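You operate a simulated robot arm through the tools that you are given. There is no shell and no other tool.

Carry out the task below with a simulated robot arm. There is one attempt and no reset: what you move stays moved.

## Task
Run the converter from the hand keypad and trim it till the meter shows the job card's volts.
Fine: meter on AC first; press STOP and switch the meter off at the end.

The check looks at the end state, three seconds after you hand in, the way a careful person would. Anything else that was tipped, shoved, dropped, spilled or broken makes it a failure.

## Robot
A 7-joint arm with a fingered hand, fixed in place. Base frame: the origin is at the foot of the arm, x ahead of it, y to its left, z up; the work surface is at about z = 850. Units: mm, rad, N and s.
Its first joint turns from -2.007 to 2.007 rad. Payload 5 kg.
The tool frame sits at the grasp point between the pads (the TCP): z along the fingers, y along the line on which they close. The tips reach 32 mm beyond it. Largest opening 160 mm; the body of the gripper starts 89 mm behind the TCP. The gripper is a hand of 4 fingers: y runs from the thumb to the fingers, the wrist lies at [0, 0, -267] in the tool frame, and closing takes about 1.5 s.
Orientation is that of the tool frame in the base frame, as a unit quaternion [x, y, z, w]. With the fingers straight down and closing along the base's y, the tool's x points along the base's -x, its y along +y and its z along -z.

## Interface
- The arm moves only by the tool nudge_tool. Its argument "increments" is a list of rows, each a list of 7 numbers: the turn, a rotation vector about the tool's x, y, z in rad, then the shift along the tool's x, y, z in mm, then the finger opening in mm, from 0 to 160. In form: [[rx, ry, rz, x, y, z, grip], ...]. A call has 1 to 20 rows; each row shifts and turns the commanded pose from where the row before left it, along the tool's axes as they then stand. A row lasts 0.2 s, in which the tool goes at most 50 mm and 0.15 rad; a call with a longer step from one row to the next is refused whole, and so is a gripper value outside its range. A pose out of reach is approached as far as the arm can. The call stops where the force on the tool passes 40 N (or 10 N more than at its start, if that is more) or the arm is blocked; 0.2 s more then pass. Each finger travels about 45 mm/s and halts on what it meets, pressing with about 34 N; the grip force reading is that of the motor and also rises with nothing between the fingers. The clock runs only during rows and for 0.2 s after the last one: add rows that do not move to give the fingers time. It gives the time, the measured TCP pose, the force on the tool (base axes), the opening and the grip force at its end, in the units of the frame above (readings bear some noise), with the torque about the TCP (base axes, N m) and any sound that the robot's microphone picked up.
- Cameras (640 x 400 px; columns grow to the right, rows downward): "scene" is fixed at [51.6, 500.1, 1633]; the picture's right is [-0.56, -0.83, 0.00], its down [-0.47, 0.32, -0.82] and it looks along [0.68, -0.46, -0.57] (base axes); focal length 352 px, centre (320, 200). "wrist" rides on the gripper at [80, -4, -114] in the tool frame; the picture's right is [0.05, 1.00, 0.00], its down [-0.82, 0.04, -0.58] and it looks along [-0.58, 0.03, 0.82] (tool axes); focal length 265 px, centre (320, 200). There is no depth. A picture from a camera that has moved, and an enlarged one, comes with that camera's place and axes in the base frame and with its lens.
- get_image(camera): a new picture of that camera. No time passes.
- slide_trunk(by): slides the trunk up (or, below 0, down) by that many mm; the arm rides with it, the base frame stays. It gives what a move gives, with no picture.
- grasp_type(shape): the hand has 4 fingers and takes this shape, open, in about a second: jaw (thumb against the fingers, like two jaws); tri (thumb and two fingers); tip (a fingertip pinch); poke (one finger out to press); point (the index stretched); flat (the hand flat); cup (the hand cupped); fist (a fist). The gripper value then closes the fingers along that shape, each until it touches; the sizes above hold for jaw. It gives what a move gives, with no picture.
- enlarge(camera, box): a new picture of the part [left, top, right, bottom] of that camera's present view, enlarged. No time passes.
- close_job(): hands the job in; it is judged then, once.

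Places have to be worked out from the pictures, the camera data and where the tool is seen. Open the gripper and draw the arm clear of the work before you hand the job in, unless the task says otherwise.

The tools are called after "Call:" as a command line: name --pt "numbers of a row" for each row, then --argument value for the rest, lists and objects as JSON in quotes. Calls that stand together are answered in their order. nudge_tool: Moves the arm, as the interface text tells. Its arguments: {"type":"object","properties":{"increments":{"type":"array"}},"required":["increments"]} The other tools are called the same way: slide_trunk (by) slides the trunk up or down; grasp_type (shape) gives the hand a shape; get_image (camera) takes a picture; enlarge (camera, box) takes an enlarged picture of a part of a camera's view; close_job () hands the job in.

At the start:

```text
t: 0.0
tool_pos: [736.8, -28.1, 1189.4]
orientation: [0.0, 1.0, 0.0, 0.0]
ft_force: [0.1, 0.0, 0.0]
ft_torque: [0.0, 0.01, 0.01]
gripper_width: 159.7
grip_force: 0.1
shape: jaw
trunk travel left (down, up): [-650.0, 340.0]
```

scene: 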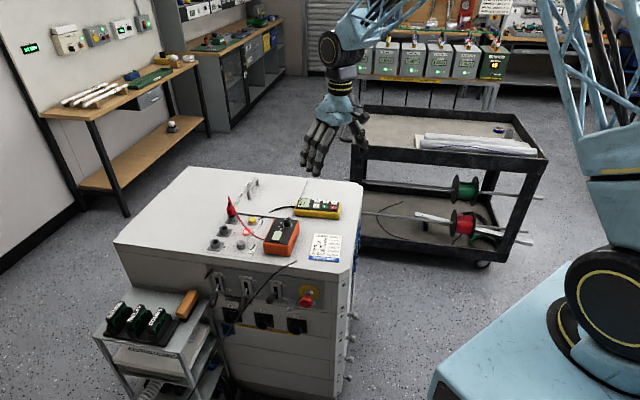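
wrist: 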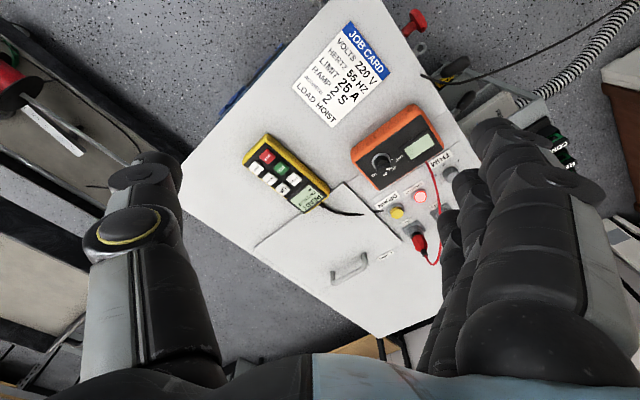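

The pictures show a converter cabinet with a job card, a meter (orange), and a hand keypad (yellow). I'll enlarge both views to read the labels.

Call:
enlarge --camera "wrist" --box '[230, 100, 350, 220]'

Call:
enlarge --camera "wrist" --box '[340, 90, 470, 280]'

Call:
enlarge --camera "wrist" --box '[280, 10, 400, 130]'

Call:
enlarge --camera "scene" --box '[190, 170, 370, 280]'

```text
3.33 times, centred on (290, 160) of wrist
camera zoom: at [655.8, -31.3, 1303.5], right [-0.05, 1.0, 0.0], down [0.82, 0.04, 0.58], along [0.58, 0.03, -0.82], focal length 885 px, centre (420, 333)
```

zoom: 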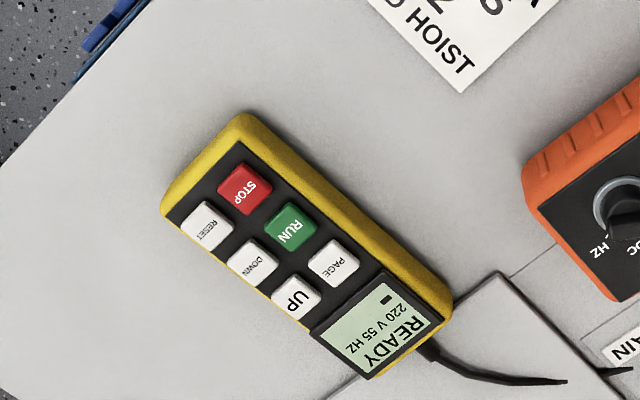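

```text
2.11 times, centred on (405, 185) of wrist
camera zoom: at [655.8, -31.3, 1303.5], right [-0.05, 1.0, 0.0], down [0.82, 0.04, 0.58], along [0.58, 0.03, -0.82], focal length 559 px, centre (141, 232)
```

zoom: 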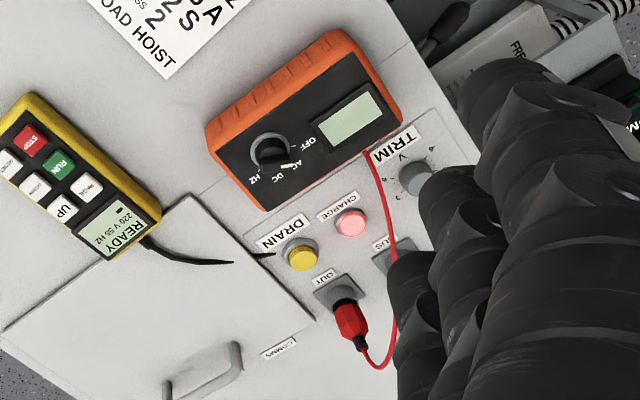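

```text
3.33 times, centred on (340, 70) of wrist
camera zoom: at [655.8, -31.3, 1303.5], right [-0.05, 1.0, 0.0], down [0.82, 0.04, 0.58], along [0.58, 0.03, -0.82], focal length 885 px, centre (253, 633)
```

zoom: 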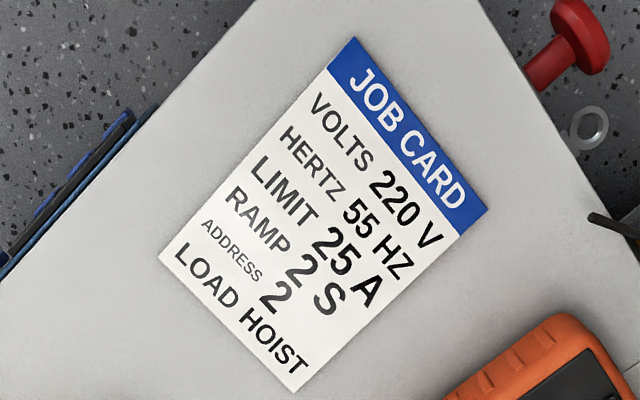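

```text
3.56 times, centred on (280, 225) of scene
camera zoom: at [51.6, 500.1, 1633.0], right [-0.56, -0.83, 0.0], down [-0.47, 0.32, -0.82], along [0.68, -0.46, -0.57], focal length 1251 px, centre (462, 111)
```

zoom: 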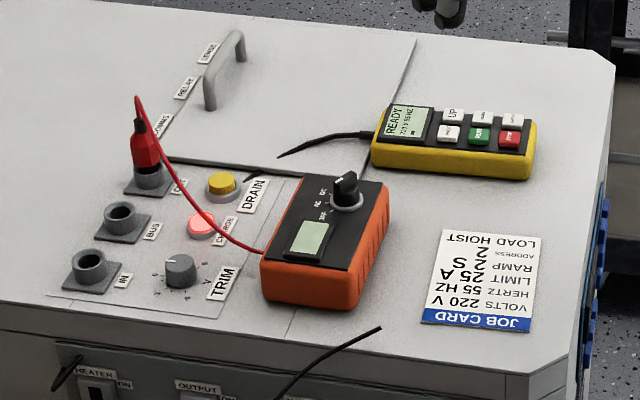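

The job card reads 220 V / 55 Hz, the keypad shows READY 220 V 55 HZ, and the meter has a dial marked OFF/AC/DC/HZ. I'll take the pinch shape first (hand is high and clear) and see where the fingertips lie in the wrist view.

Call:
grasp_type --shape "tip"

Call:
get_image --camera "wrist"

Call:
get_image --camera "scene"

```text
t: 0.9
tool_pos: [736.1, -27.5, 1189.4]
orientation: [-0.001, 1.0, 0.0, 0.0]
ft_force: [0.1, 0.2, -0.2]
ft_torque: [0.01, -0.01, -0.02]
gripper_width: 159.6
grip_force: 0.0
shape: tip
trunk travel left (down, up): [-650.0, 340.0]
```

```text
taken
camera wrist: at [655.8, -31.3, 1303.5], right [-0.05, 1.0, 0.0], down [0.82, 0.04, 0.58], along [0.58, 0.03, -0.82], focal length 265 px, centre (320, 200)
```

wrist: 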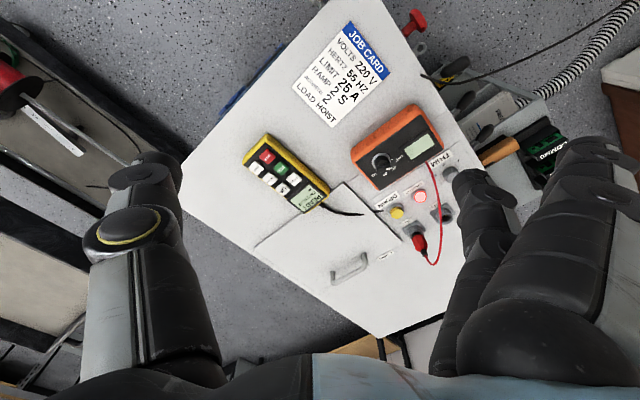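

```text
taken
```

scene: 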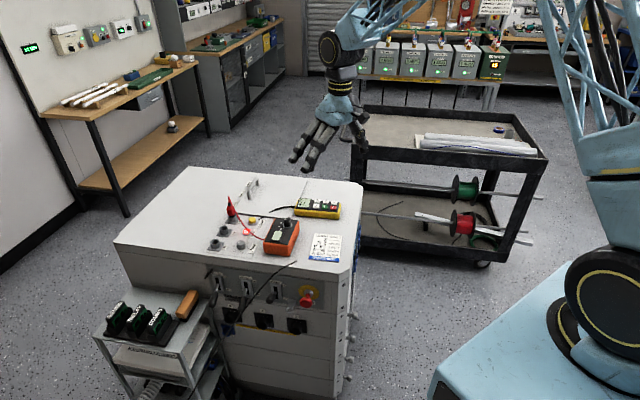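

In the tip shape some fingers are out opposite the thumb. I'll close to about 30 mm to see where the fingertips come together in the wrist view.

Call:
nudge_tool --pt "0 0 0 0 0 0 30" --pt "0 0 0 0 0 0 30" --pt "0 0 0 0 0 0 30" --pt "0 0 0 0 0 0 30" --pt "0 0 0 0 0 0 30" --pt "0 0 0 0 0 0 30" --pt "0 0 0 0 0 0 30" --pt "0 0 0 0 0 0 30"

Call:
get_image --camera "wrist"

Call:
enlarge --camera "scene" --box '[260, 50, 400, 190]'

```text
t: 2.7
tool_pos: [735.7, -27.4, 1188.3]
orientation: [0.0, 1.0, 0.0, 0.0]
ft_force: [-0.4, 0.4, -0.1]
ft_torque: [0.01, -0.02, 0.01]
gripper_width: 30.5
grip_force: 0.1
shape: tip
trunk travel left (down, up): [-650.0, 340.0]
```

```text
taken
camera wrist: at [655.8, -31.3, 1303.4], right [-0.05, 1.0, 0.0], down [0.82, 0.04, 0.58], along [0.58, 0.03, -0.82], focal length 265 px, centre (320, 200)
```

wrist: 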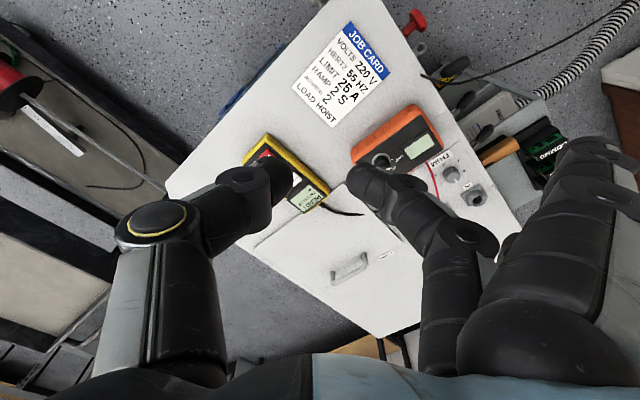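

```text
2.86 times, centred on (330, 120) of scene
camera zoom: at [51.6, 500.1, 1633.0], right [-0.56, -0.83, 0.0], down [-0.47, 0.32, -0.82], along [0.68, -0.46, -0.57], focal length 1006 px, centre (291, 429)
```

zoom: 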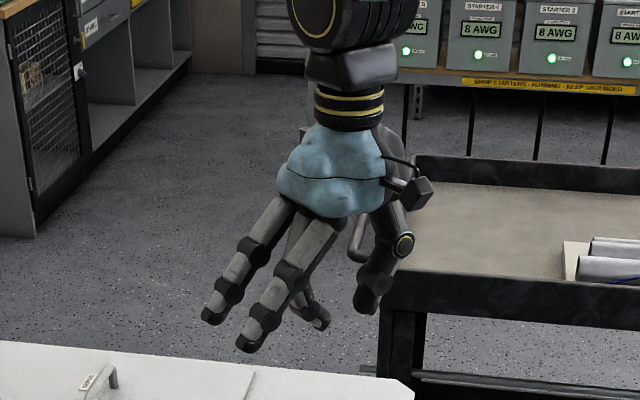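

Pinch tips sit symmetric around the image centre (TCP), as expected. I'll move forward and left to get a clear view of meter, trim knob, and keypad above the fingertips.

Call:
nudge_tool --pt "0 0 0 -28 22 10 30" --pt "0 0 0 -28 22 10 30" --pt "0 0 0 -28 23 10 30" --pt "0 0 0 0 0 0 30"

Call:
get_image --camera "wrist"

```text
t: 3.7
tool_pos: [820.0, 38.3, 1157.5]
orientation: [0.001, 1.0, 0.0, 0.001]
ft_force: [-0.3, 0.5, 0.3]
ft_torque: [-0.01, -0.04, 0.02]
gripper_width: 30.4
grip_force: 0.0
shape: tip
trunk travel left (down, up): [-650.0, 340.0]
```

```text
taken
camera wrist: at [739.4, 35.6, 1271.8], right [-0.05, 1.0, 0.0], down [0.82, 0.04, 0.58], along [0.58, 0.03, -0.82], focal length 265 px, centre (320, 200)
```

wrist: 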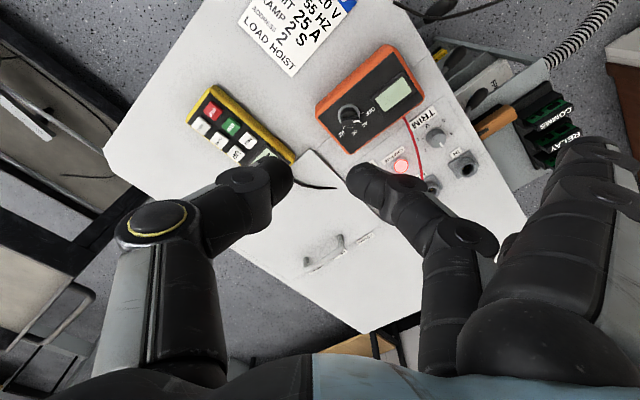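

Meter, trim knob and keypad are now visible above the fingers. I'll enlarge each.

Call:
enlarge --camera "wrist" --box '[310, 40, 430, 160]'

Call:
enlarge --camera "wrist" --box '[390, 95, 490, 195]'

Call:
enlarge --camera "wrist" --box '[180, 75, 300, 195]'

Call:
enlarge --camera "scene" --box '[255, 205, 315, 265]'

Call:
enlarge --camera "scene" --box '[200, 220, 280, 270]'

```text
3.33 times, centred on (370, 100) of wrist
camera zoom: at [739.4, 35.6, 1271.8], right [-0.05, 1.0, 0.0], down [0.82, 0.04, 0.58], along [0.58, 0.03, -0.82], focal length 885 px, centre (153, 533)
```

zoom: 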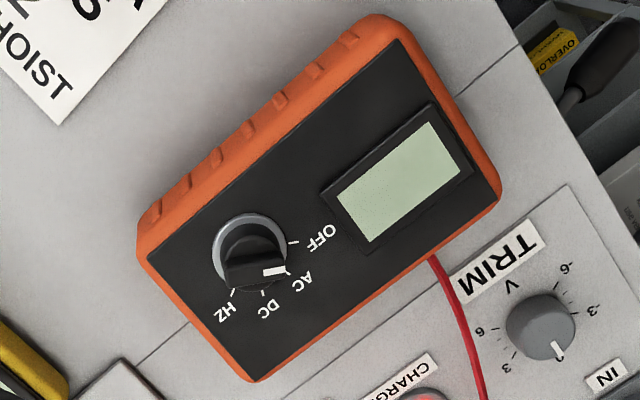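

```text
4.00 times, centred on (440, 145) of wrist
camera zoom: at [739.4, 35.6, 1271.8], right [-0.05, 1.0, 0.0], down [0.82, 0.04, 0.58], along [0.58, 0.03, -0.82], focal length 1062 px, centre (-160, 420)
```

zoom: 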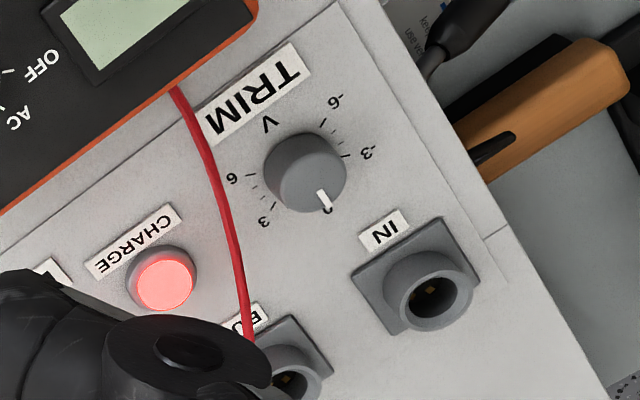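

```text
3.33 times, centred on (240, 135) of wrist
camera zoom: at [739.4, 35.6, 1271.8], right [-0.05, 1.0, 0.0], down [0.82, 0.04, 0.58], along [0.58, 0.03, -0.82], focal length 885 px, centre (587, 417)
```

zoom: 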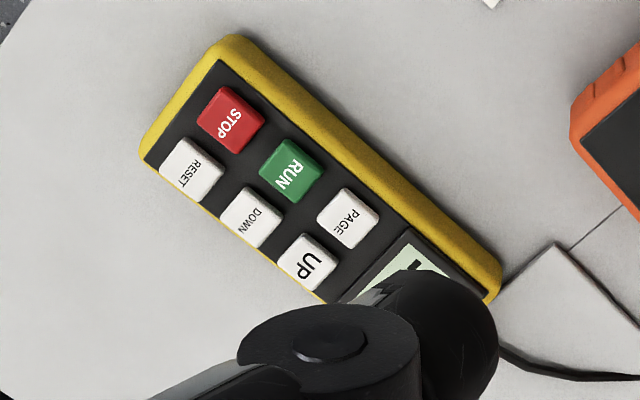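

```text
6.67 times, centred on (285, 235) of scene
camera zoom: at [51.6, 500.1, 1633.0], right [-0.56, -0.83, 0.0], down [-0.47, 0.32, -0.82], along [0.68, -0.46, -0.57], focal length 2346 px, centre (553, -33)
```

zoom: 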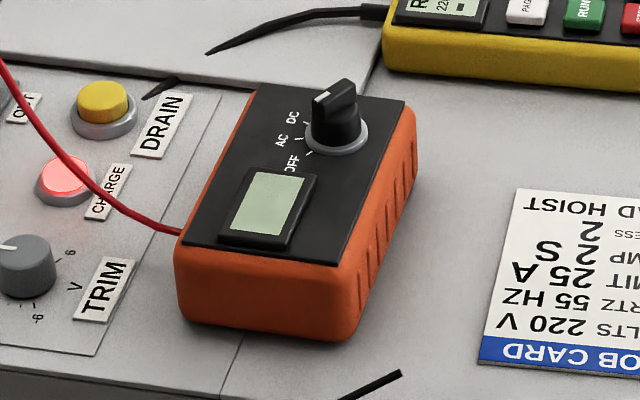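

```text
8.00 times, centred on (240, 245) of scene
camera zoom: at [51.6, 500.1, 1633.0], right [-0.56, -0.83, 0.0], down [-0.47, 0.32, -0.82], along [0.68, -0.46, -0.57], focal length 2815 px, centre (960, -160)
```

zoom: 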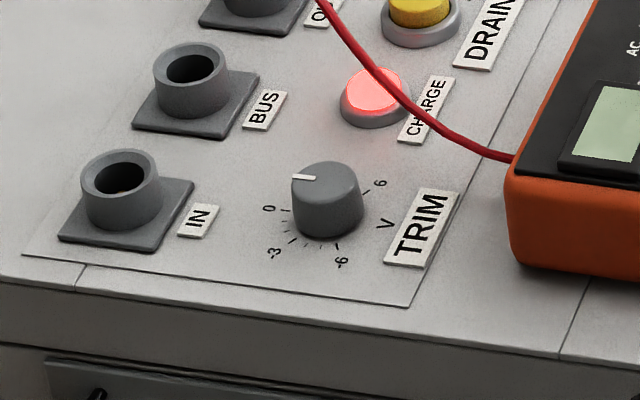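

Dial appears to be at OFF (white mark toward the OFF tick), trim at 0. The dial is a bar-shaped knob pointing about +y, so I need to close across base x; I'll turn the hand −90° about tool z (fingers toward the robot, over the clear card area) while staying high.

Call:
nudge_tool --pt "0 0 -0.15 0 0 0 40" --pt "0 0 -0.15 0 0 0 40" --pt "0 0 -0.15 0 0 0 40" --pt "0 0 -0.15 0 0 0 40" --pt "0 0 -0.15 0 0 0 40" --pt "0 0 -0.15 0 0 0 40" --pt "0 0 -0.15 0 0 0 40" --pt "0 0 -0.15 0 0 0 40" --pt "0 0 -0.15 0 0 0 40" --pt "0 0 -0.15 0 0 0 40" --pt "0 0 -0.07 0 0 0 40" --pt "0 0 0 0 0 0 40"

Call:
get_image --camera "wrist"

Call:
get_image --camera "scene"

```text
t: 6.3
tool_pos: [820.5, 38.8, 1158.7]
orientation: [-0.707, 0.708, 0.0, 0.0]
ft_force: [-0.1, -0.4, -0.7]
ft_torque: [-0.02, -0.03, 0.03]
gripper_width: 39.4
grip_force: 0.1
shape: tip
trunk travel left (down, up): [-650.0, 340.0]
```

```text
taken
camera wrist: at [824.2, -40.3, 1273.1], right [-1.0, -0.05, 0.0], down [-0.04, 0.82, 0.58], along [-0.03, 0.58, -0.82], focal length 265 px, centre (320, 200)
```

wrist: 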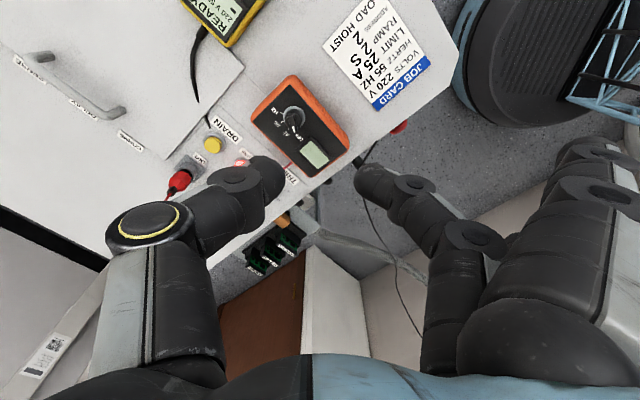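

```text
taken
```

scene: 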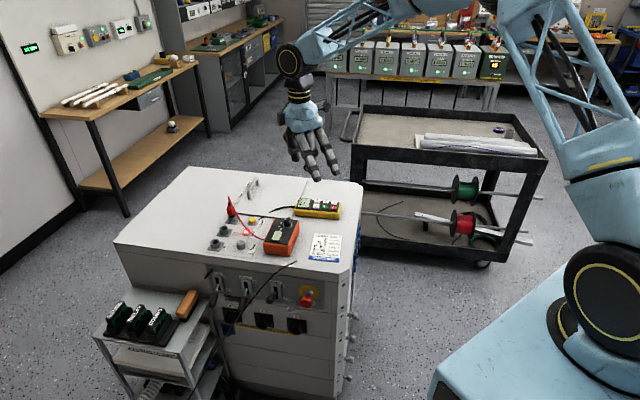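

Rotated cleanly. Enlarging the meter for position and dial angle.

Call:
enlarge --camera "wrist" --box '[240, 65, 360, 185]'

Call:
enlarge --camera "wrist" --box '[265, 85, 325, 145]'

```text
3.33 times, centred on (300, 125) of wrist
camera zoom: at [824.2, -40.3, 1273.1], right [-1.0, -0.05, 0.0], down [-0.04, 0.82, 0.58], along [-0.03, 0.58, -0.82], focal length 885 px, centre (387, 450)
```

zoom: 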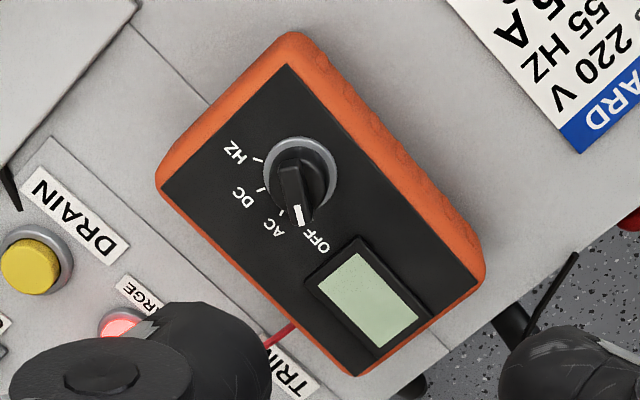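

```text
6.67 times, centred on (295, 115) of wrist
camera zoom: at [824.2, -40.3, 1273.1], right [-1.0, -0.05, 0.0], down [-0.04, 0.82, 0.58], along [-0.03, 0.58, -0.82], focal length 1769 px, centre (487, 767)
```

zoom: 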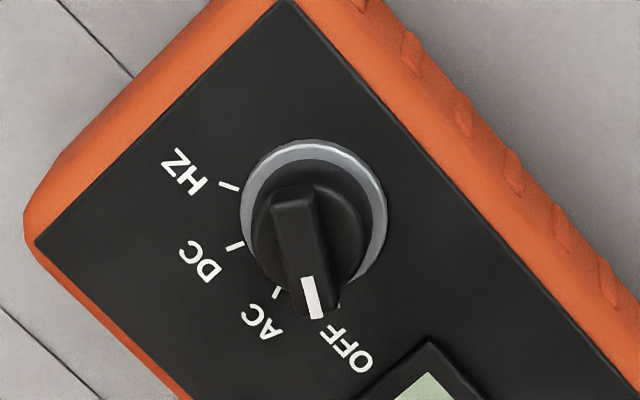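

Dial centre estimated at about (855, 83), meter face z≈893, bar top ≈919, bar ~9 mm thick pointing ~10° off the tool's x-axis. I'll move above it to z≈1000 and align by a further −0.175 rad.

Call:
nudge_tool --pt "0 0 0 -11 -8.6 39 40" --pt "0 0 0 -11 -8.6 39 40" --pt "0 0 0 -11 -8.6 39 40" --pt "0 0 0 -11.2 -8.7 39 40" --pt "0 0 -0.15 0 0 0 40" --pt "0 0 -0.025 0 0 0 40" --pt "0 0 0 0 0 0 40"

Call:
get_image --camera "wrist"

Call:
enlarge --camera "scene" --box '[220, 130, 380, 270]'

```text
t: 7.9
tool_pos: [854.5, 82.4, 1003.4]
orientation: [0.765, -0.643, -0.001, 0.0]
ft_force: [0.6, -0.3, -0.1]
ft_torque: [0.0, 0.02, 0.02]
gripper_width: 39.5
grip_force: 0.1
shape: tip
trunk travel left (down, up): [-650.0, 340.0]
```

```text
taken
camera wrist: at [873.0, 4.7, 1116.8], right [-0.97, -0.22, 0.0], down [-0.18, 0.8, 0.58], along [-0.13, 0.56, -0.82], focal length 265 px, centre (320, 200)
```

wrist: 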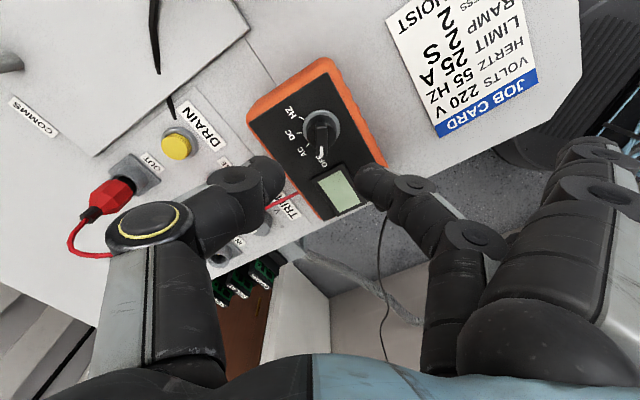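

```text
2.86 times, centred on (300, 200) of scene
camera zoom: at [51.6, 500.1, 1633.0], right [-0.56, -0.83, 0.0], down [-0.47, 0.32, -0.82], along [0.68, -0.46, -0.57], focal length 1006 px, centre (377, 200)
```

zoom: 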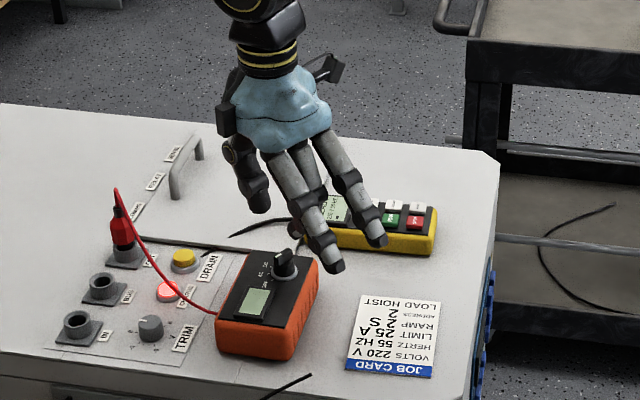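

Hand is above the dial; the outstretched fingers are level with the TCP, 127 mm toward the robot — clear. Check bar alignment in an enlargement.

Call:
enlarge --camera "wrist" --box '[270, 80, 370, 220]'

```text
2.86 times, centred on (320, 150) of wrist
camera zoom: at [873.0, 4.7, 1116.8], right [-0.97, -0.22, 0.0], down [-0.18, 0.8, 0.58], along [-0.13, 0.56, -0.82], focal length 758 px, centre (320, 343)
```

zoom: 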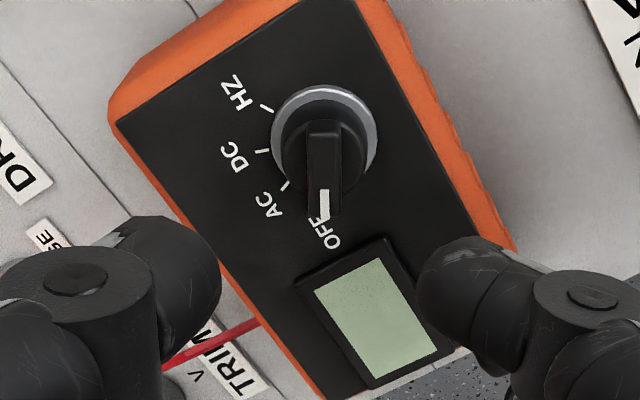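

Bar is aligned vertically in view and centred within ~1 mm. Descending to TCP z≈938 (tips ~906) with the fingers open at 40, straddling the bar.

Call:
nudge_tool --pt "0 0 0 -1 1 20 40" --pt "0 0 0 0 0 20 40" --pt "0 0 0 0 0 15 40" --pt "0 0 0 0 0 10 40" --pt "0 0 0 0 0 0 40"

Call:
get_image --camera "wrist"

Call:
enlarge --camera "scene" --box '[240, 190, 330, 260]'

```text
t: 9.1
tool_pos: [854.2, 83.1, 938.0]
orientation: [0.766, -0.643, 0.001, 0.0]
ft_force: [-0.2, 0.7, -1.3]
ft_torque: [-0.02, -0.01, -0.03]
gripper_width: 39.6
grip_force: 0.2
shape: tip
trunk travel left (down, up): [-650.0, 340.0]
```

```text
taken
camera wrist: at [871.3, 5.0, 1052.4], right [-0.97, -0.22, 0.0], down [-0.18, 0.8, 0.58], along [-0.13, 0.56, -0.82], focal length 265 px, centre (320, 200)
```

wrist: 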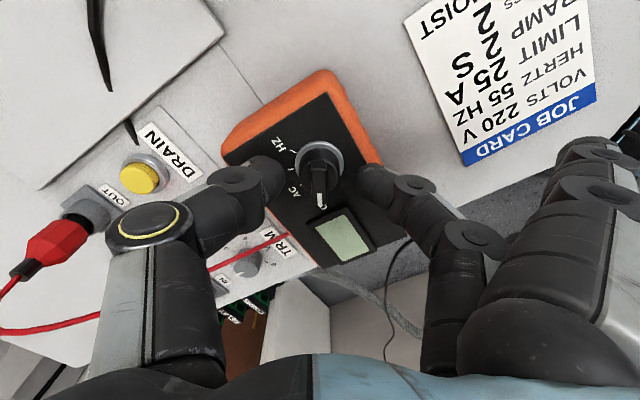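

```text
5.71 times, centred on (285, 225) of scene
camera zoom: at [51.6, 500.1, 1633.0], right [-0.56, -0.83, 0.0], down [-0.47, 0.32, -0.82], along [0.68, -0.46, -0.57], focal length 2011 px, centre (520, 57)
```

zoom: 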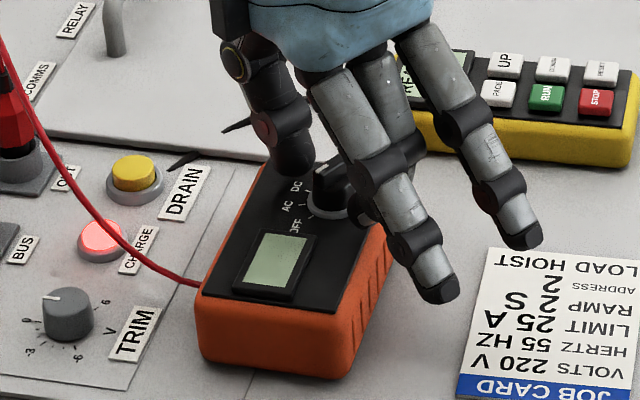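

Tips flank the bar with ~13 mm overlap. Closing gently.

Call:
nudge_tool --pt "0 0 0 0 0 0 25" --pt "0 0 0 0 0 0 15" --pt "0 0 0 0 0 0 10" --pt "0 0 0 0 0 0 7" --pt "0 0 0 0 0 0 5" --pt "0 0 0 0 0 0 5"

Call:
enlarge --camera "wrist" --box '[240, 110, 400, 270]'

Call:
enlarge --camera "scene" --box '[240, 190, 330, 260]'

```text
t: 10.5
tool_pos: [852.9, 82.0, 938.2]
orientation: [0.765, -0.643, 0.0, 0.0]
ft_force: [0.3, 0.9, -0.7]
ft_torque: [-0.01, 0.0, 0.01]
gripper_width: 16.5
grip_force: 34.4
shape: tip
trunk travel left (down, up): [-650.0, 340.0]
```

```text
2.50 times, centred on (320, 190) of wrist
camera zoom: at [871.4, 5.2, 1052.0], right [-0.97, -0.22, 0.0], down [-0.18, 0.8, 0.58], along [-0.13, 0.56, -0.82], focal length 664 px, centre (320, 225)
```

zoom: 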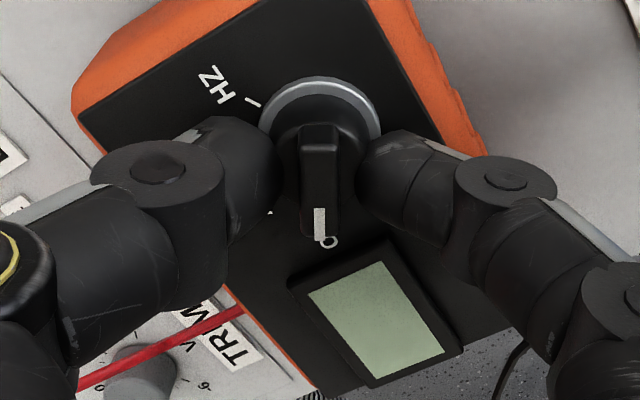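

```text
5.71 times, centred on (285, 225) of scene
camera zoom: at [51.6, 500.1, 1633.0], right [-0.56, -0.83, 0.0], down [-0.47, 0.32, -0.82], along [0.68, -0.46, -0.57], focal length 2011 px, centre (520, 57)
```

zoom: 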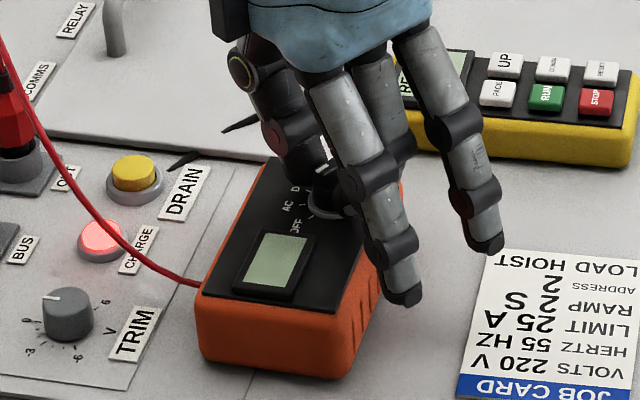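

The fingers stopped at 16.5 mm, wider than the ~9 mm bar, so the tips are likely on the round skirt beneath. I'll open, raise 6 mm, and close again on the bar itself.

Call:
nudge_tool --pt "0 0 0 0 0 0 30" --pt "0 0 0 0 0 0 30" --pt "0 0 0 0 0 -6 30" --pt "0 0 0 0 0 0 20" --pt "0 0 0 0 0 0 13" --pt "0 0 0 0 0 0 8" --pt "0 0 0 0 0 0 5" --pt "0 0 0 0 0 0 5"

Call:
enlarge --camera "wrist" --box '[240, 110, 400, 270]'

Call:
enlarge --camera "scene" --box '[260, 205, 310, 245]'

```text
t: 12.3
tool_pos: [853.0, 84.3, 946.8]
orientation: [0.765, -0.644, 0.001, -0.001]
ft_force: [-2.6, 2.4, 22.4]
ft_torque: [-0.04, 0.43, -0.04]
gripper_width: 12.7
grip_force: 33.7
shape: tip
trunk travel left (down, up): [-650.0, 340.0]
```

```text
2.50 times, centred on (320, 190) of wrist
camera zoom: at [871.2, 5.8, 1061.0], right [-0.97, -0.22, 0.0], down [-0.18, 0.8, 0.58], along [-0.13, 0.56, -0.82], focal length 664 px, centre (320, 225)
```

zoom: 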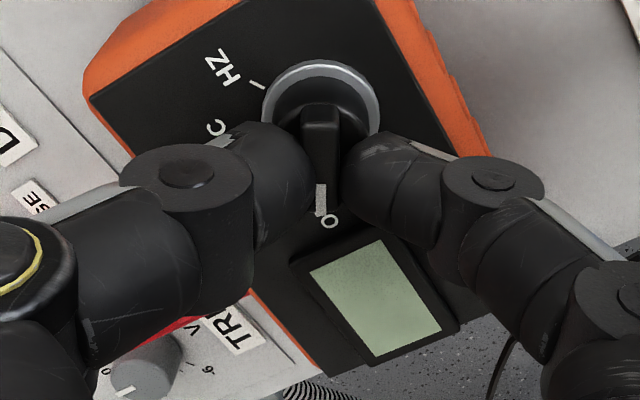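

```text
10.00 times, centred on (285, 225) of scene
camera zoom: at [51.6, 500.1, 1633.0], right [-0.56, -0.83, 0.0], down [-0.47, 0.32, -0.82], along [0.68, -0.46, -0.57], focal length 3519 px, centre (670, -50)
```

zoom: 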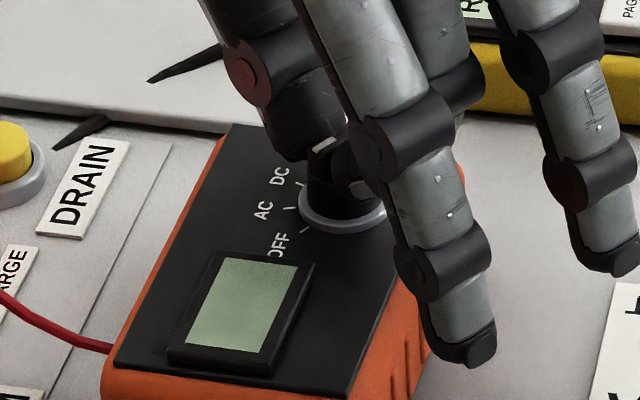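

Closing swings the tips down; they now press on the skirt top (22 N up). I'll reopen slightly, raise another 6 mm and close on the bar.

Call:
nudge_tool --pt "0 0 0 0 0 -2 25" --pt "0 0 0 0 0 -3 25" --pt "0 0 0 0 0 -2 20" --pt "0 0 0 0 0 0 15" --pt "0 0 0 0 0 0 11" --pt "0 0 0 0 0 0 8" --pt "0 0 0 0 0 0 6" --pt "0 0 0 0 0 0 6"

Call:
enlarge --camera "wrist" --box '[240, 110, 400, 270]'

Call:
enlarge --camera "scene" --box '[260, 205, 310, 245]'

```text
t: 14.1
tool_pos: [854.4, 82.9, 951.1]
orientation: [0.766, -0.643, 0.0, -0.001]
ft_force: [-0.7, -0.9, 0.7]
ft_torque: [-0.09, 0.35, -0.08]
gripper_width: 3.7
grip_force: 34.1
shape: tip
trunk travel left (down, up): [-650.0, 340.0]
```

```text
2.50 times, centred on (320, 190) of wrist
camera zoom: at [871.4, 5.9, 1066.2], right [-0.97, -0.22, 0.0], down [-0.18, 0.8, 0.58], along [-0.13, 0.56, -0.82], focal length 664 px, centre (320, 225)
```

zoom: 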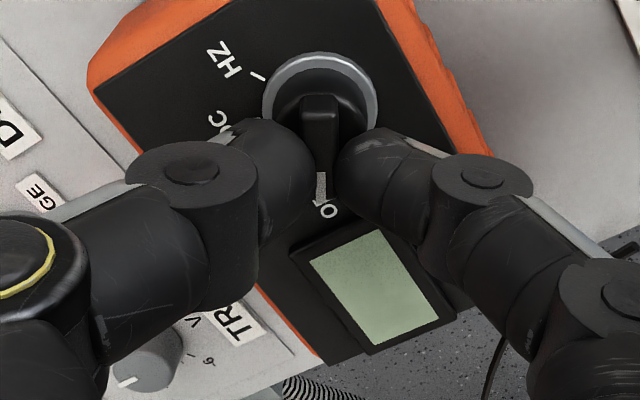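

```text
10.00 times, centred on (285, 225) of scene
camera zoom: at [51.6, 500.1, 1633.0], right [-0.56, -0.83, 0.0], down [-0.47, 0.32, -0.82], along [0.68, -0.46, -0.57], focal length 3519 px, centre (670, -50)
```

zoom: 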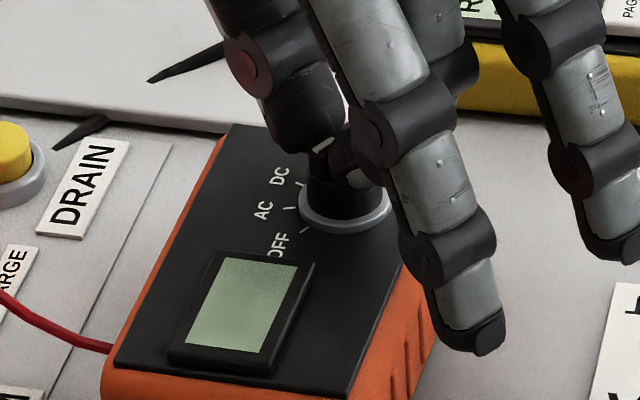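

Now the pads hold the bar (force balanced, 3.7 mm at the TCP). Turning +0.66 rad about tool z toward AC.

Call:
nudge_tool --pt "0 0 0.08 0 0 0 5" --pt "0 0 0.08 0 0 0 5" --pt "0 0 0.08 0 0 0 5" --pt "0 0 0.08 0 0 0 5" --pt "0 0 0.08 0 0 0 5" --pt "0 0 0.08 0 0 0 5" --pt "0 0 0.08 0 0 0 5" --pt "0 0 0.08 0 0 0 5" --pt "0 0 0 0 0 0 5"

Call:
enlarge --camera "wrist" --box '[240, 110, 400, 270]'

Call:
enlarge --camera "scene" --box '[255, 205, 315, 260]'

```text
t: 16.1
tool_pos: [853.8, 83.1, 951.0]
orientation: [-0.524, 0.852, 0.001, 0.0]
ft_force: [3.0, -1.2, 2.3]
ft_torque: [-0.06, -0.07, -0.02]
gripper_width: 5.8
grip_force: 0.1
shape: tip
trunk travel left (down, up): [-650.0, 340.0]
```

```text
2.50 times, centred on (320, 190) of wrist
camera zoom: at [821.1, 10.7, 1065.6], right [-0.91, 0.4, 0.0], down [0.33, 0.75, 0.58], along [0.23, 0.53, -0.82], focal length 664 px, centre (320, 225)
```

zoom: 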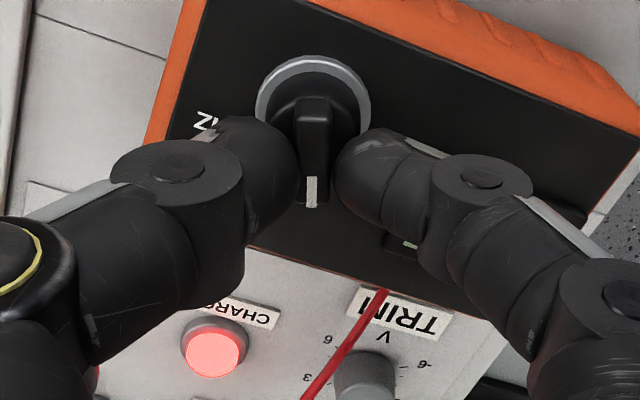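

```text
7.27 times, centred on (285, 232) of scene
camera zoom: at [51.6, 500.1, 1633.0], right [-0.56, -0.83, 0.0], down [-0.47, 0.32, -0.82], along [0.68, -0.46, -0.57], focal length 2559 px, centre (574, -36)
```

zoom: 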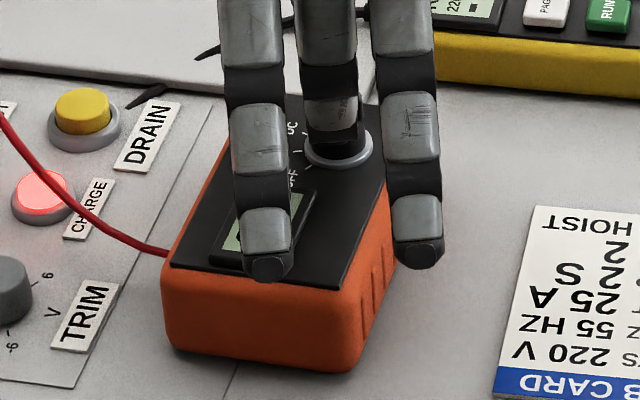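

The bar followed the hand by ~37°. I'll release, rise and look at the dial and display.

Call:
nudge_tool --pt "0 0 0 0 0 0 20" --pt "0 0 0 0 0 0 35" --pt "0 0 0 0 0 -10 40" --pt "0 0 0 0 0 -30 40" --pt "0 0 0 0 0 -40 40" --pt "0 0 0 0 0 0 40"

Call:
enlarge --camera "wrist" --box '[250, 70, 410, 230]'

Call:
enlarge --camera "scene" --box '[255, 205, 315, 260]'

```text
t: 17.5
tool_pos: [854.2, 86.7, 1032.2]
orientation: [-0.524, 0.851, -0.001, -0.001]
ft_force: [0.3, -0.2, -0.6]
ft_torque: [0.02, 0.03, -0.01]
gripper_width: 39.6
grip_force: 0.0
shape: tip
trunk travel left (down, up): [-650.0, 340.0]
```

```text
2.50 times, centred on (330, 150) of wrist
camera zoom: at [821.8, 13.0, 1146.4], right [-0.92, 0.4, 0.0], down [0.33, 0.75, 0.58], along [0.23, 0.53, -0.82], focal length 664 px, centre (295, 325)
```

zoom: 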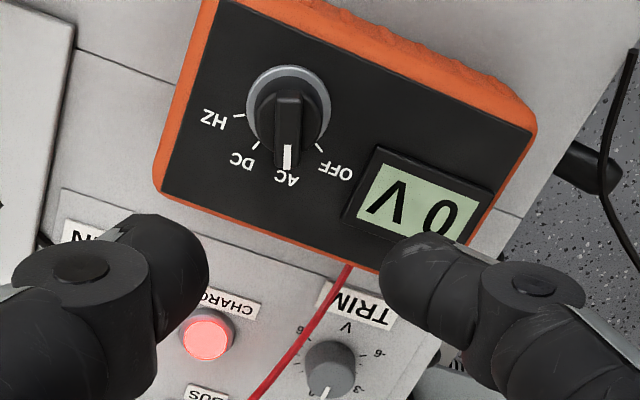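

```text
7.27 times, centred on (285, 232) of scene
camera zoom: at [51.6, 500.1, 1633.0], right [-0.56, -0.83, 0.0], down [-0.47, 0.32, -0.82], along [0.68, -0.46, -0.57], focal length 2559 px, centre (574, -36)
```

zoom: 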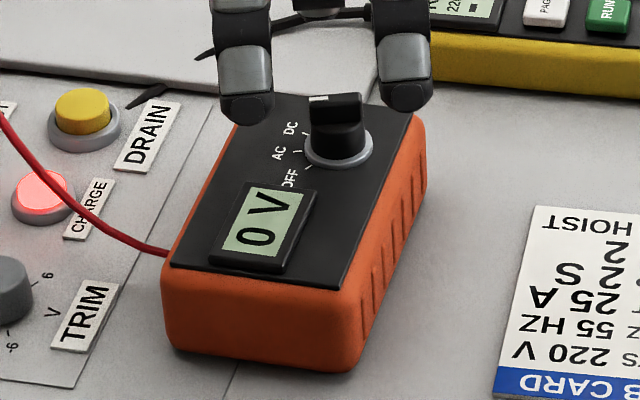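

Meter is on AC and shows 0 V; it has not shifted. Next I rise, turn the hand back to neutral, move over the keypad, and take the poke shape.

Call:
nudge_tool --pt "0 0 0 0 0 -40 40" --pt "0 0 0.138 0 0 -28 40" --pt "0 0 0.138 0 0 0 40" --pt "0 0 0.138 0 0 0 40" --pt "0 0 0.138 0 0 0 40" --pt "0 0 0.138 0 0 0 40" --pt "0 0 0.138 0 0 0 40" --pt "0 0 0.138 0 0 0 40" --pt "0 0 0.14 0 0 0 40" --pt "0 0 0 -7 -44 0 40" --pt "0 0 0 -7 -44 0 40" --pt "0 0 0 -7 -44 0 40" --pt "0 0 0 -7 -44 0 40" --pt "0 0 0 0 0 0 40"

Call:
grasp_type --shape "poke"

Call:
get_image --camera "wrist"

Call:
get_image --camera "scene"

```text
t: 20.5
tool_pos: [879.8, -89.9, 1099.0]
orientation: [0.001, 1.0, 0.0, 0.0]
ft_force: [0.3, -0.1, 0.1]
ft_torque: [-0.03, 0.01, 0.01]
gripper_width: 39.5
grip_force: 0.1
shape: tip
trunk travel left (down, up): [-650.0, 340.0]
```

```text
t: 21.4
tool_pos: [880.0, -91.2, 1099.4]
orientation: [0.002, 1.0, 0.0, -0.001]
ft_force: [1.4, -0.3, -0.6]
ft_torque: [-0.03, -0.01, 0.01]
gripper_width: 0.0
grip_force: 0.1
shape: poke
trunk travel left (down, up): [-650.0, 340.0]
```

```text
taken
camera wrist: at [799.7, -94.4, 1213.8], right [-0.05, 1.0, 0.0], down [0.82, 0.04, 0.58], along [0.58, 0.03, -0.82], focal length 265 px, centre (320, 200)
```

wrist: 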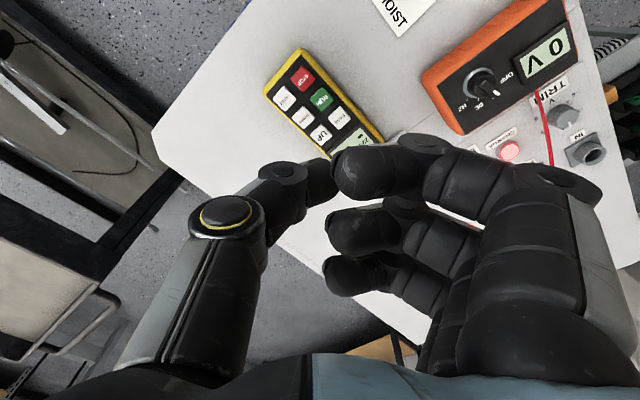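

```text
taken
```

scene: 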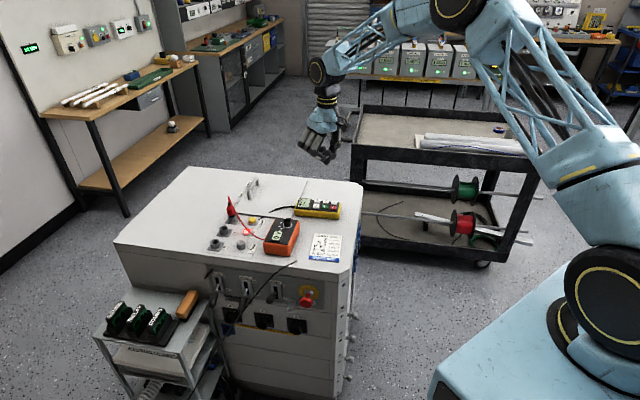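

The poke shape may still be forming (fingers still curling). I'll enlarge the hand in the scene view.

Call:
enlarge --camera "scene" --box '[280, 70, 370, 190]'

Call:
enlarge --camera "wrist" --box '[220, 100, 460, 320]'

```text
3.33 times, centred on (325, 130) of scene
camera zoom: at [51.6, 500.1, 1633.0], right [-0.56, -0.83, 0.0], down [-0.47, 0.32, -0.82], along [0.68, -0.46, -0.57], focal length 1173 px, centre (303, 433)
```

zoom: 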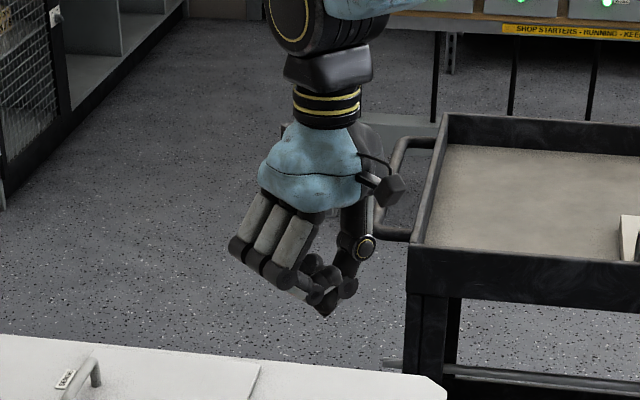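

```text
1.82 times, centred on (340, 210) of wrist
camera zoom: at [799.7, -94.4, 1213.8], right [-0.05, 1.0, 0.0], down [0.82, 0.04, 0.58], along [0.58, 0.03, -0.82], focal length 483 px, centre (284, 182)
```

zoom: 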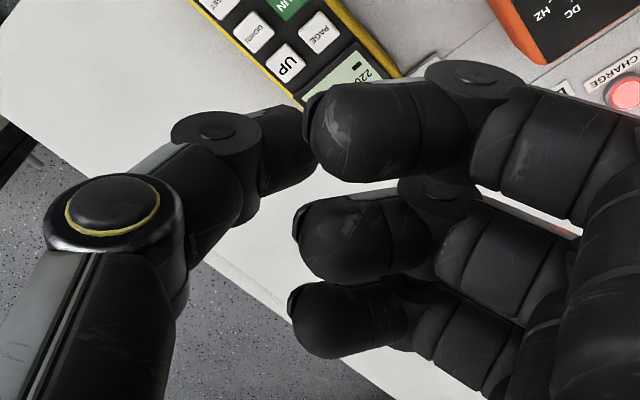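

I'll let a second pass with the opening at 160 to see how the poke shape settles.

Call:
nudge_tool --pt "0 0 0 0 0 0 160" --pt "0 0 0 0 0 0 160" --pt "0 0 0 0 0 0 160" --pt "0 0 0 0 0 0 160" --pt "0 0 0 0 0 0 160" --pt "0 0 0 0 0 0 160" --pt "0 0 0 0 0 0 160" --pt "0 0 0 0 0 0 160"

Call:
get_image --camera "wrist"

Call:
enlarge --camera "scene" --box '[280, 70, 370, 190]'

```text
t: 23.2
tool_pos: [880.5, -90.8, 1098.9]
orientation: [0.001, 1.0, 0.001, 0.0]
ft_force: [0.4, 0.2, 1.0]
ft_torque: [0.0, 0.02, 0.01]
gripper_width: 0.2
grip_force: 0.0
shape: poke
trunk travel left (down, up): [-650.0, 340.0]
```

```text
taken
camera wrist: at [799.7, -94.4, 1213.8], right [-0.05, 1.0, 0.0], down [0.82, 0.04, 0.58], along [0.58, 0.03, -0.82], focal length 265 px, centre (320, 200)
```

wrist: 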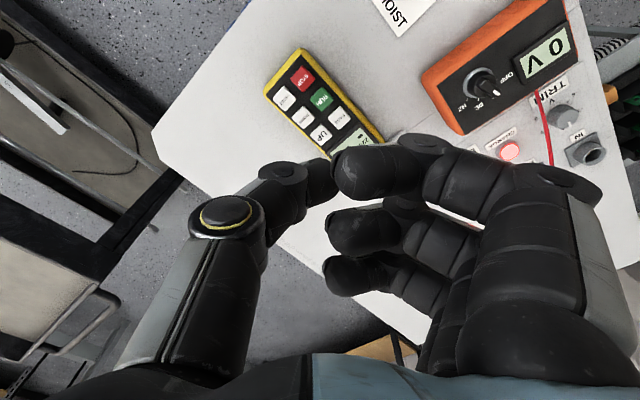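

```text
3.33 times, centred on (325, 130) of scene
camera zoom: at [51.6, 500.1, 1633.0], right [-0.56, -0.83, 0.0], down [-0.47, 0.32, -0.82], along [0.68, -0.46, -0.57], focal length 1173 px, centre (303, 433)
```

zoom: 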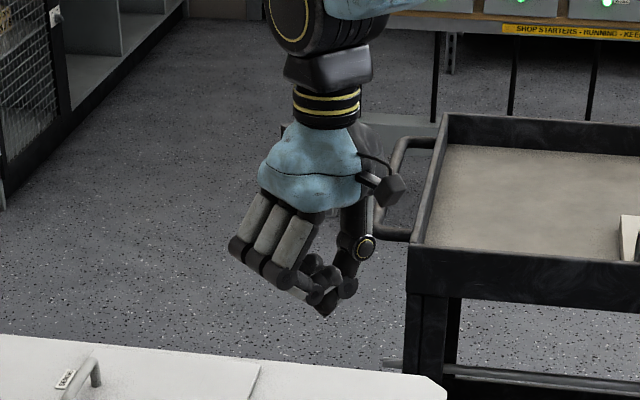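

Poke keeps a compact hand with one tip lowest near the tool axis. Let me zoom tighter on the hand to identify the pressing tip.

Call:
enlarge --camera "scene" --box '[305, 130, 345, 170]'

Call:
enlarge --camera "wrist" --box '[260, 130, 400, 230]'

```text
10.00 times, centred on (325, 150) of scene
camera zoom: at [51.6, 500.1, 1633.0], right [-0.56, -0.83, 0.0], down [-0.47, 0.32, -0.82], along [0.68, -0.46, -0.57], focal length 3519 px, centre (270, 700)
```

zoom: 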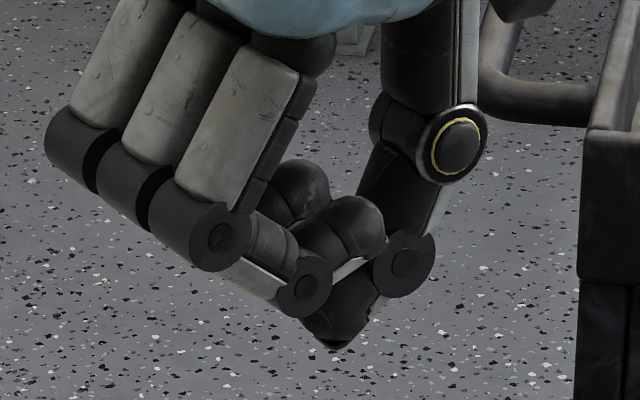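

```text
4.00 times, centred on (330, 180) of wrist
camera zoom: at [799.7, -94.4, 1213.8], right [-0.05, 1.0, 0.0], down [0.82, 0.04, 0.58], along [0.58, 0.03, -0.82], focal length 1062 px, centre (280, 280)
```

zoom: 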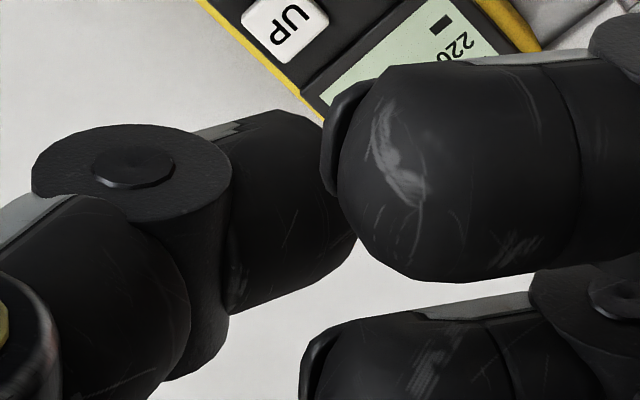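

In "poke" it is the thumb tip that is lowest. I'll also look at "point" (index stretched) before choosing which to press with.

Call:
grasp_type --shape "point"

Call:
nudge_tool --pt "0 0 0 0 0 0 0" --pt "0 0 0 0 0 0 0" --pt "0 0 0 0 0 0 0"

Call:
get_image --camera "wrist"

Call:
enlarge --camera "scene" --box '[290, 110, 350, 170]'

```text
t: 24.1
tool_pos: [881.0, -90.8, 1099.6]
orientation: [0.001, 1.0, 0.0, 0.0]
ft_force: [-0.5, 0.5, 0.3]
ft_torque: [0.01, 0.0, -0.02]
gripper_width: 152.4
grip_force: 0.1
shape: point
trunk travel left (down, up): [-650.0, 340.0]
```

```text
t: 24.9
tool_pos: [882.3, -89.7, 1098.7]
orientation: [0.002, 1.0, 0.001, 0.0]
ft_force: [0.6, 0.2, 0.3]
ft_torque: [0.01, 0.0, 0.02]
gripper_width: 152.4
grip_force: 0.0
shape: point
trunk travel left (down, up): [-650.0, 340.0]
```

```text
taken
camera wrist: at [799.7, -94.3, 1213.8], right [-0.05, 1.0, 0.0], down [0.82, 0.04, 0.58], along [0.58, 0.03, -0.82], focal length 265 px, centre (320, 200)
```

wrist: 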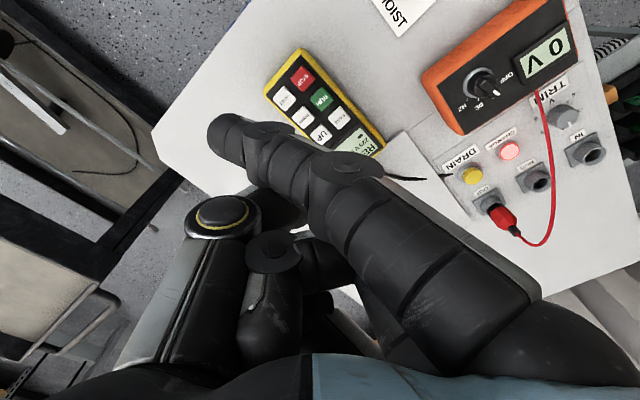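

```text
6.67 times, centred on (320, 140) of scene
camera zoom: at [51.6, 500.1, 1633.0], right [-0.56, -0.83, 0.0], down [-0.47, 0.32, -0.82], along [0.68, -0.46, -0.57], focal length 2346 px, centre (320, 600)
```

zoom: 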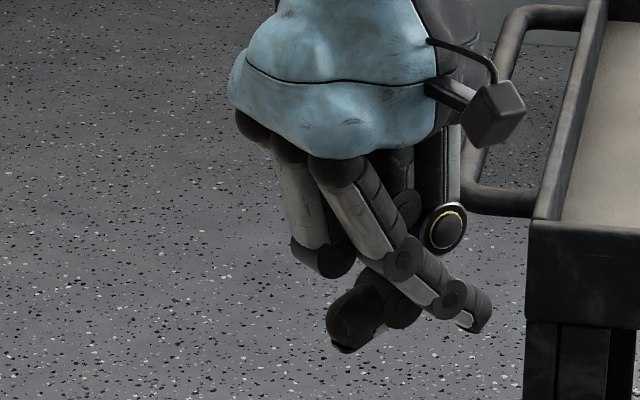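

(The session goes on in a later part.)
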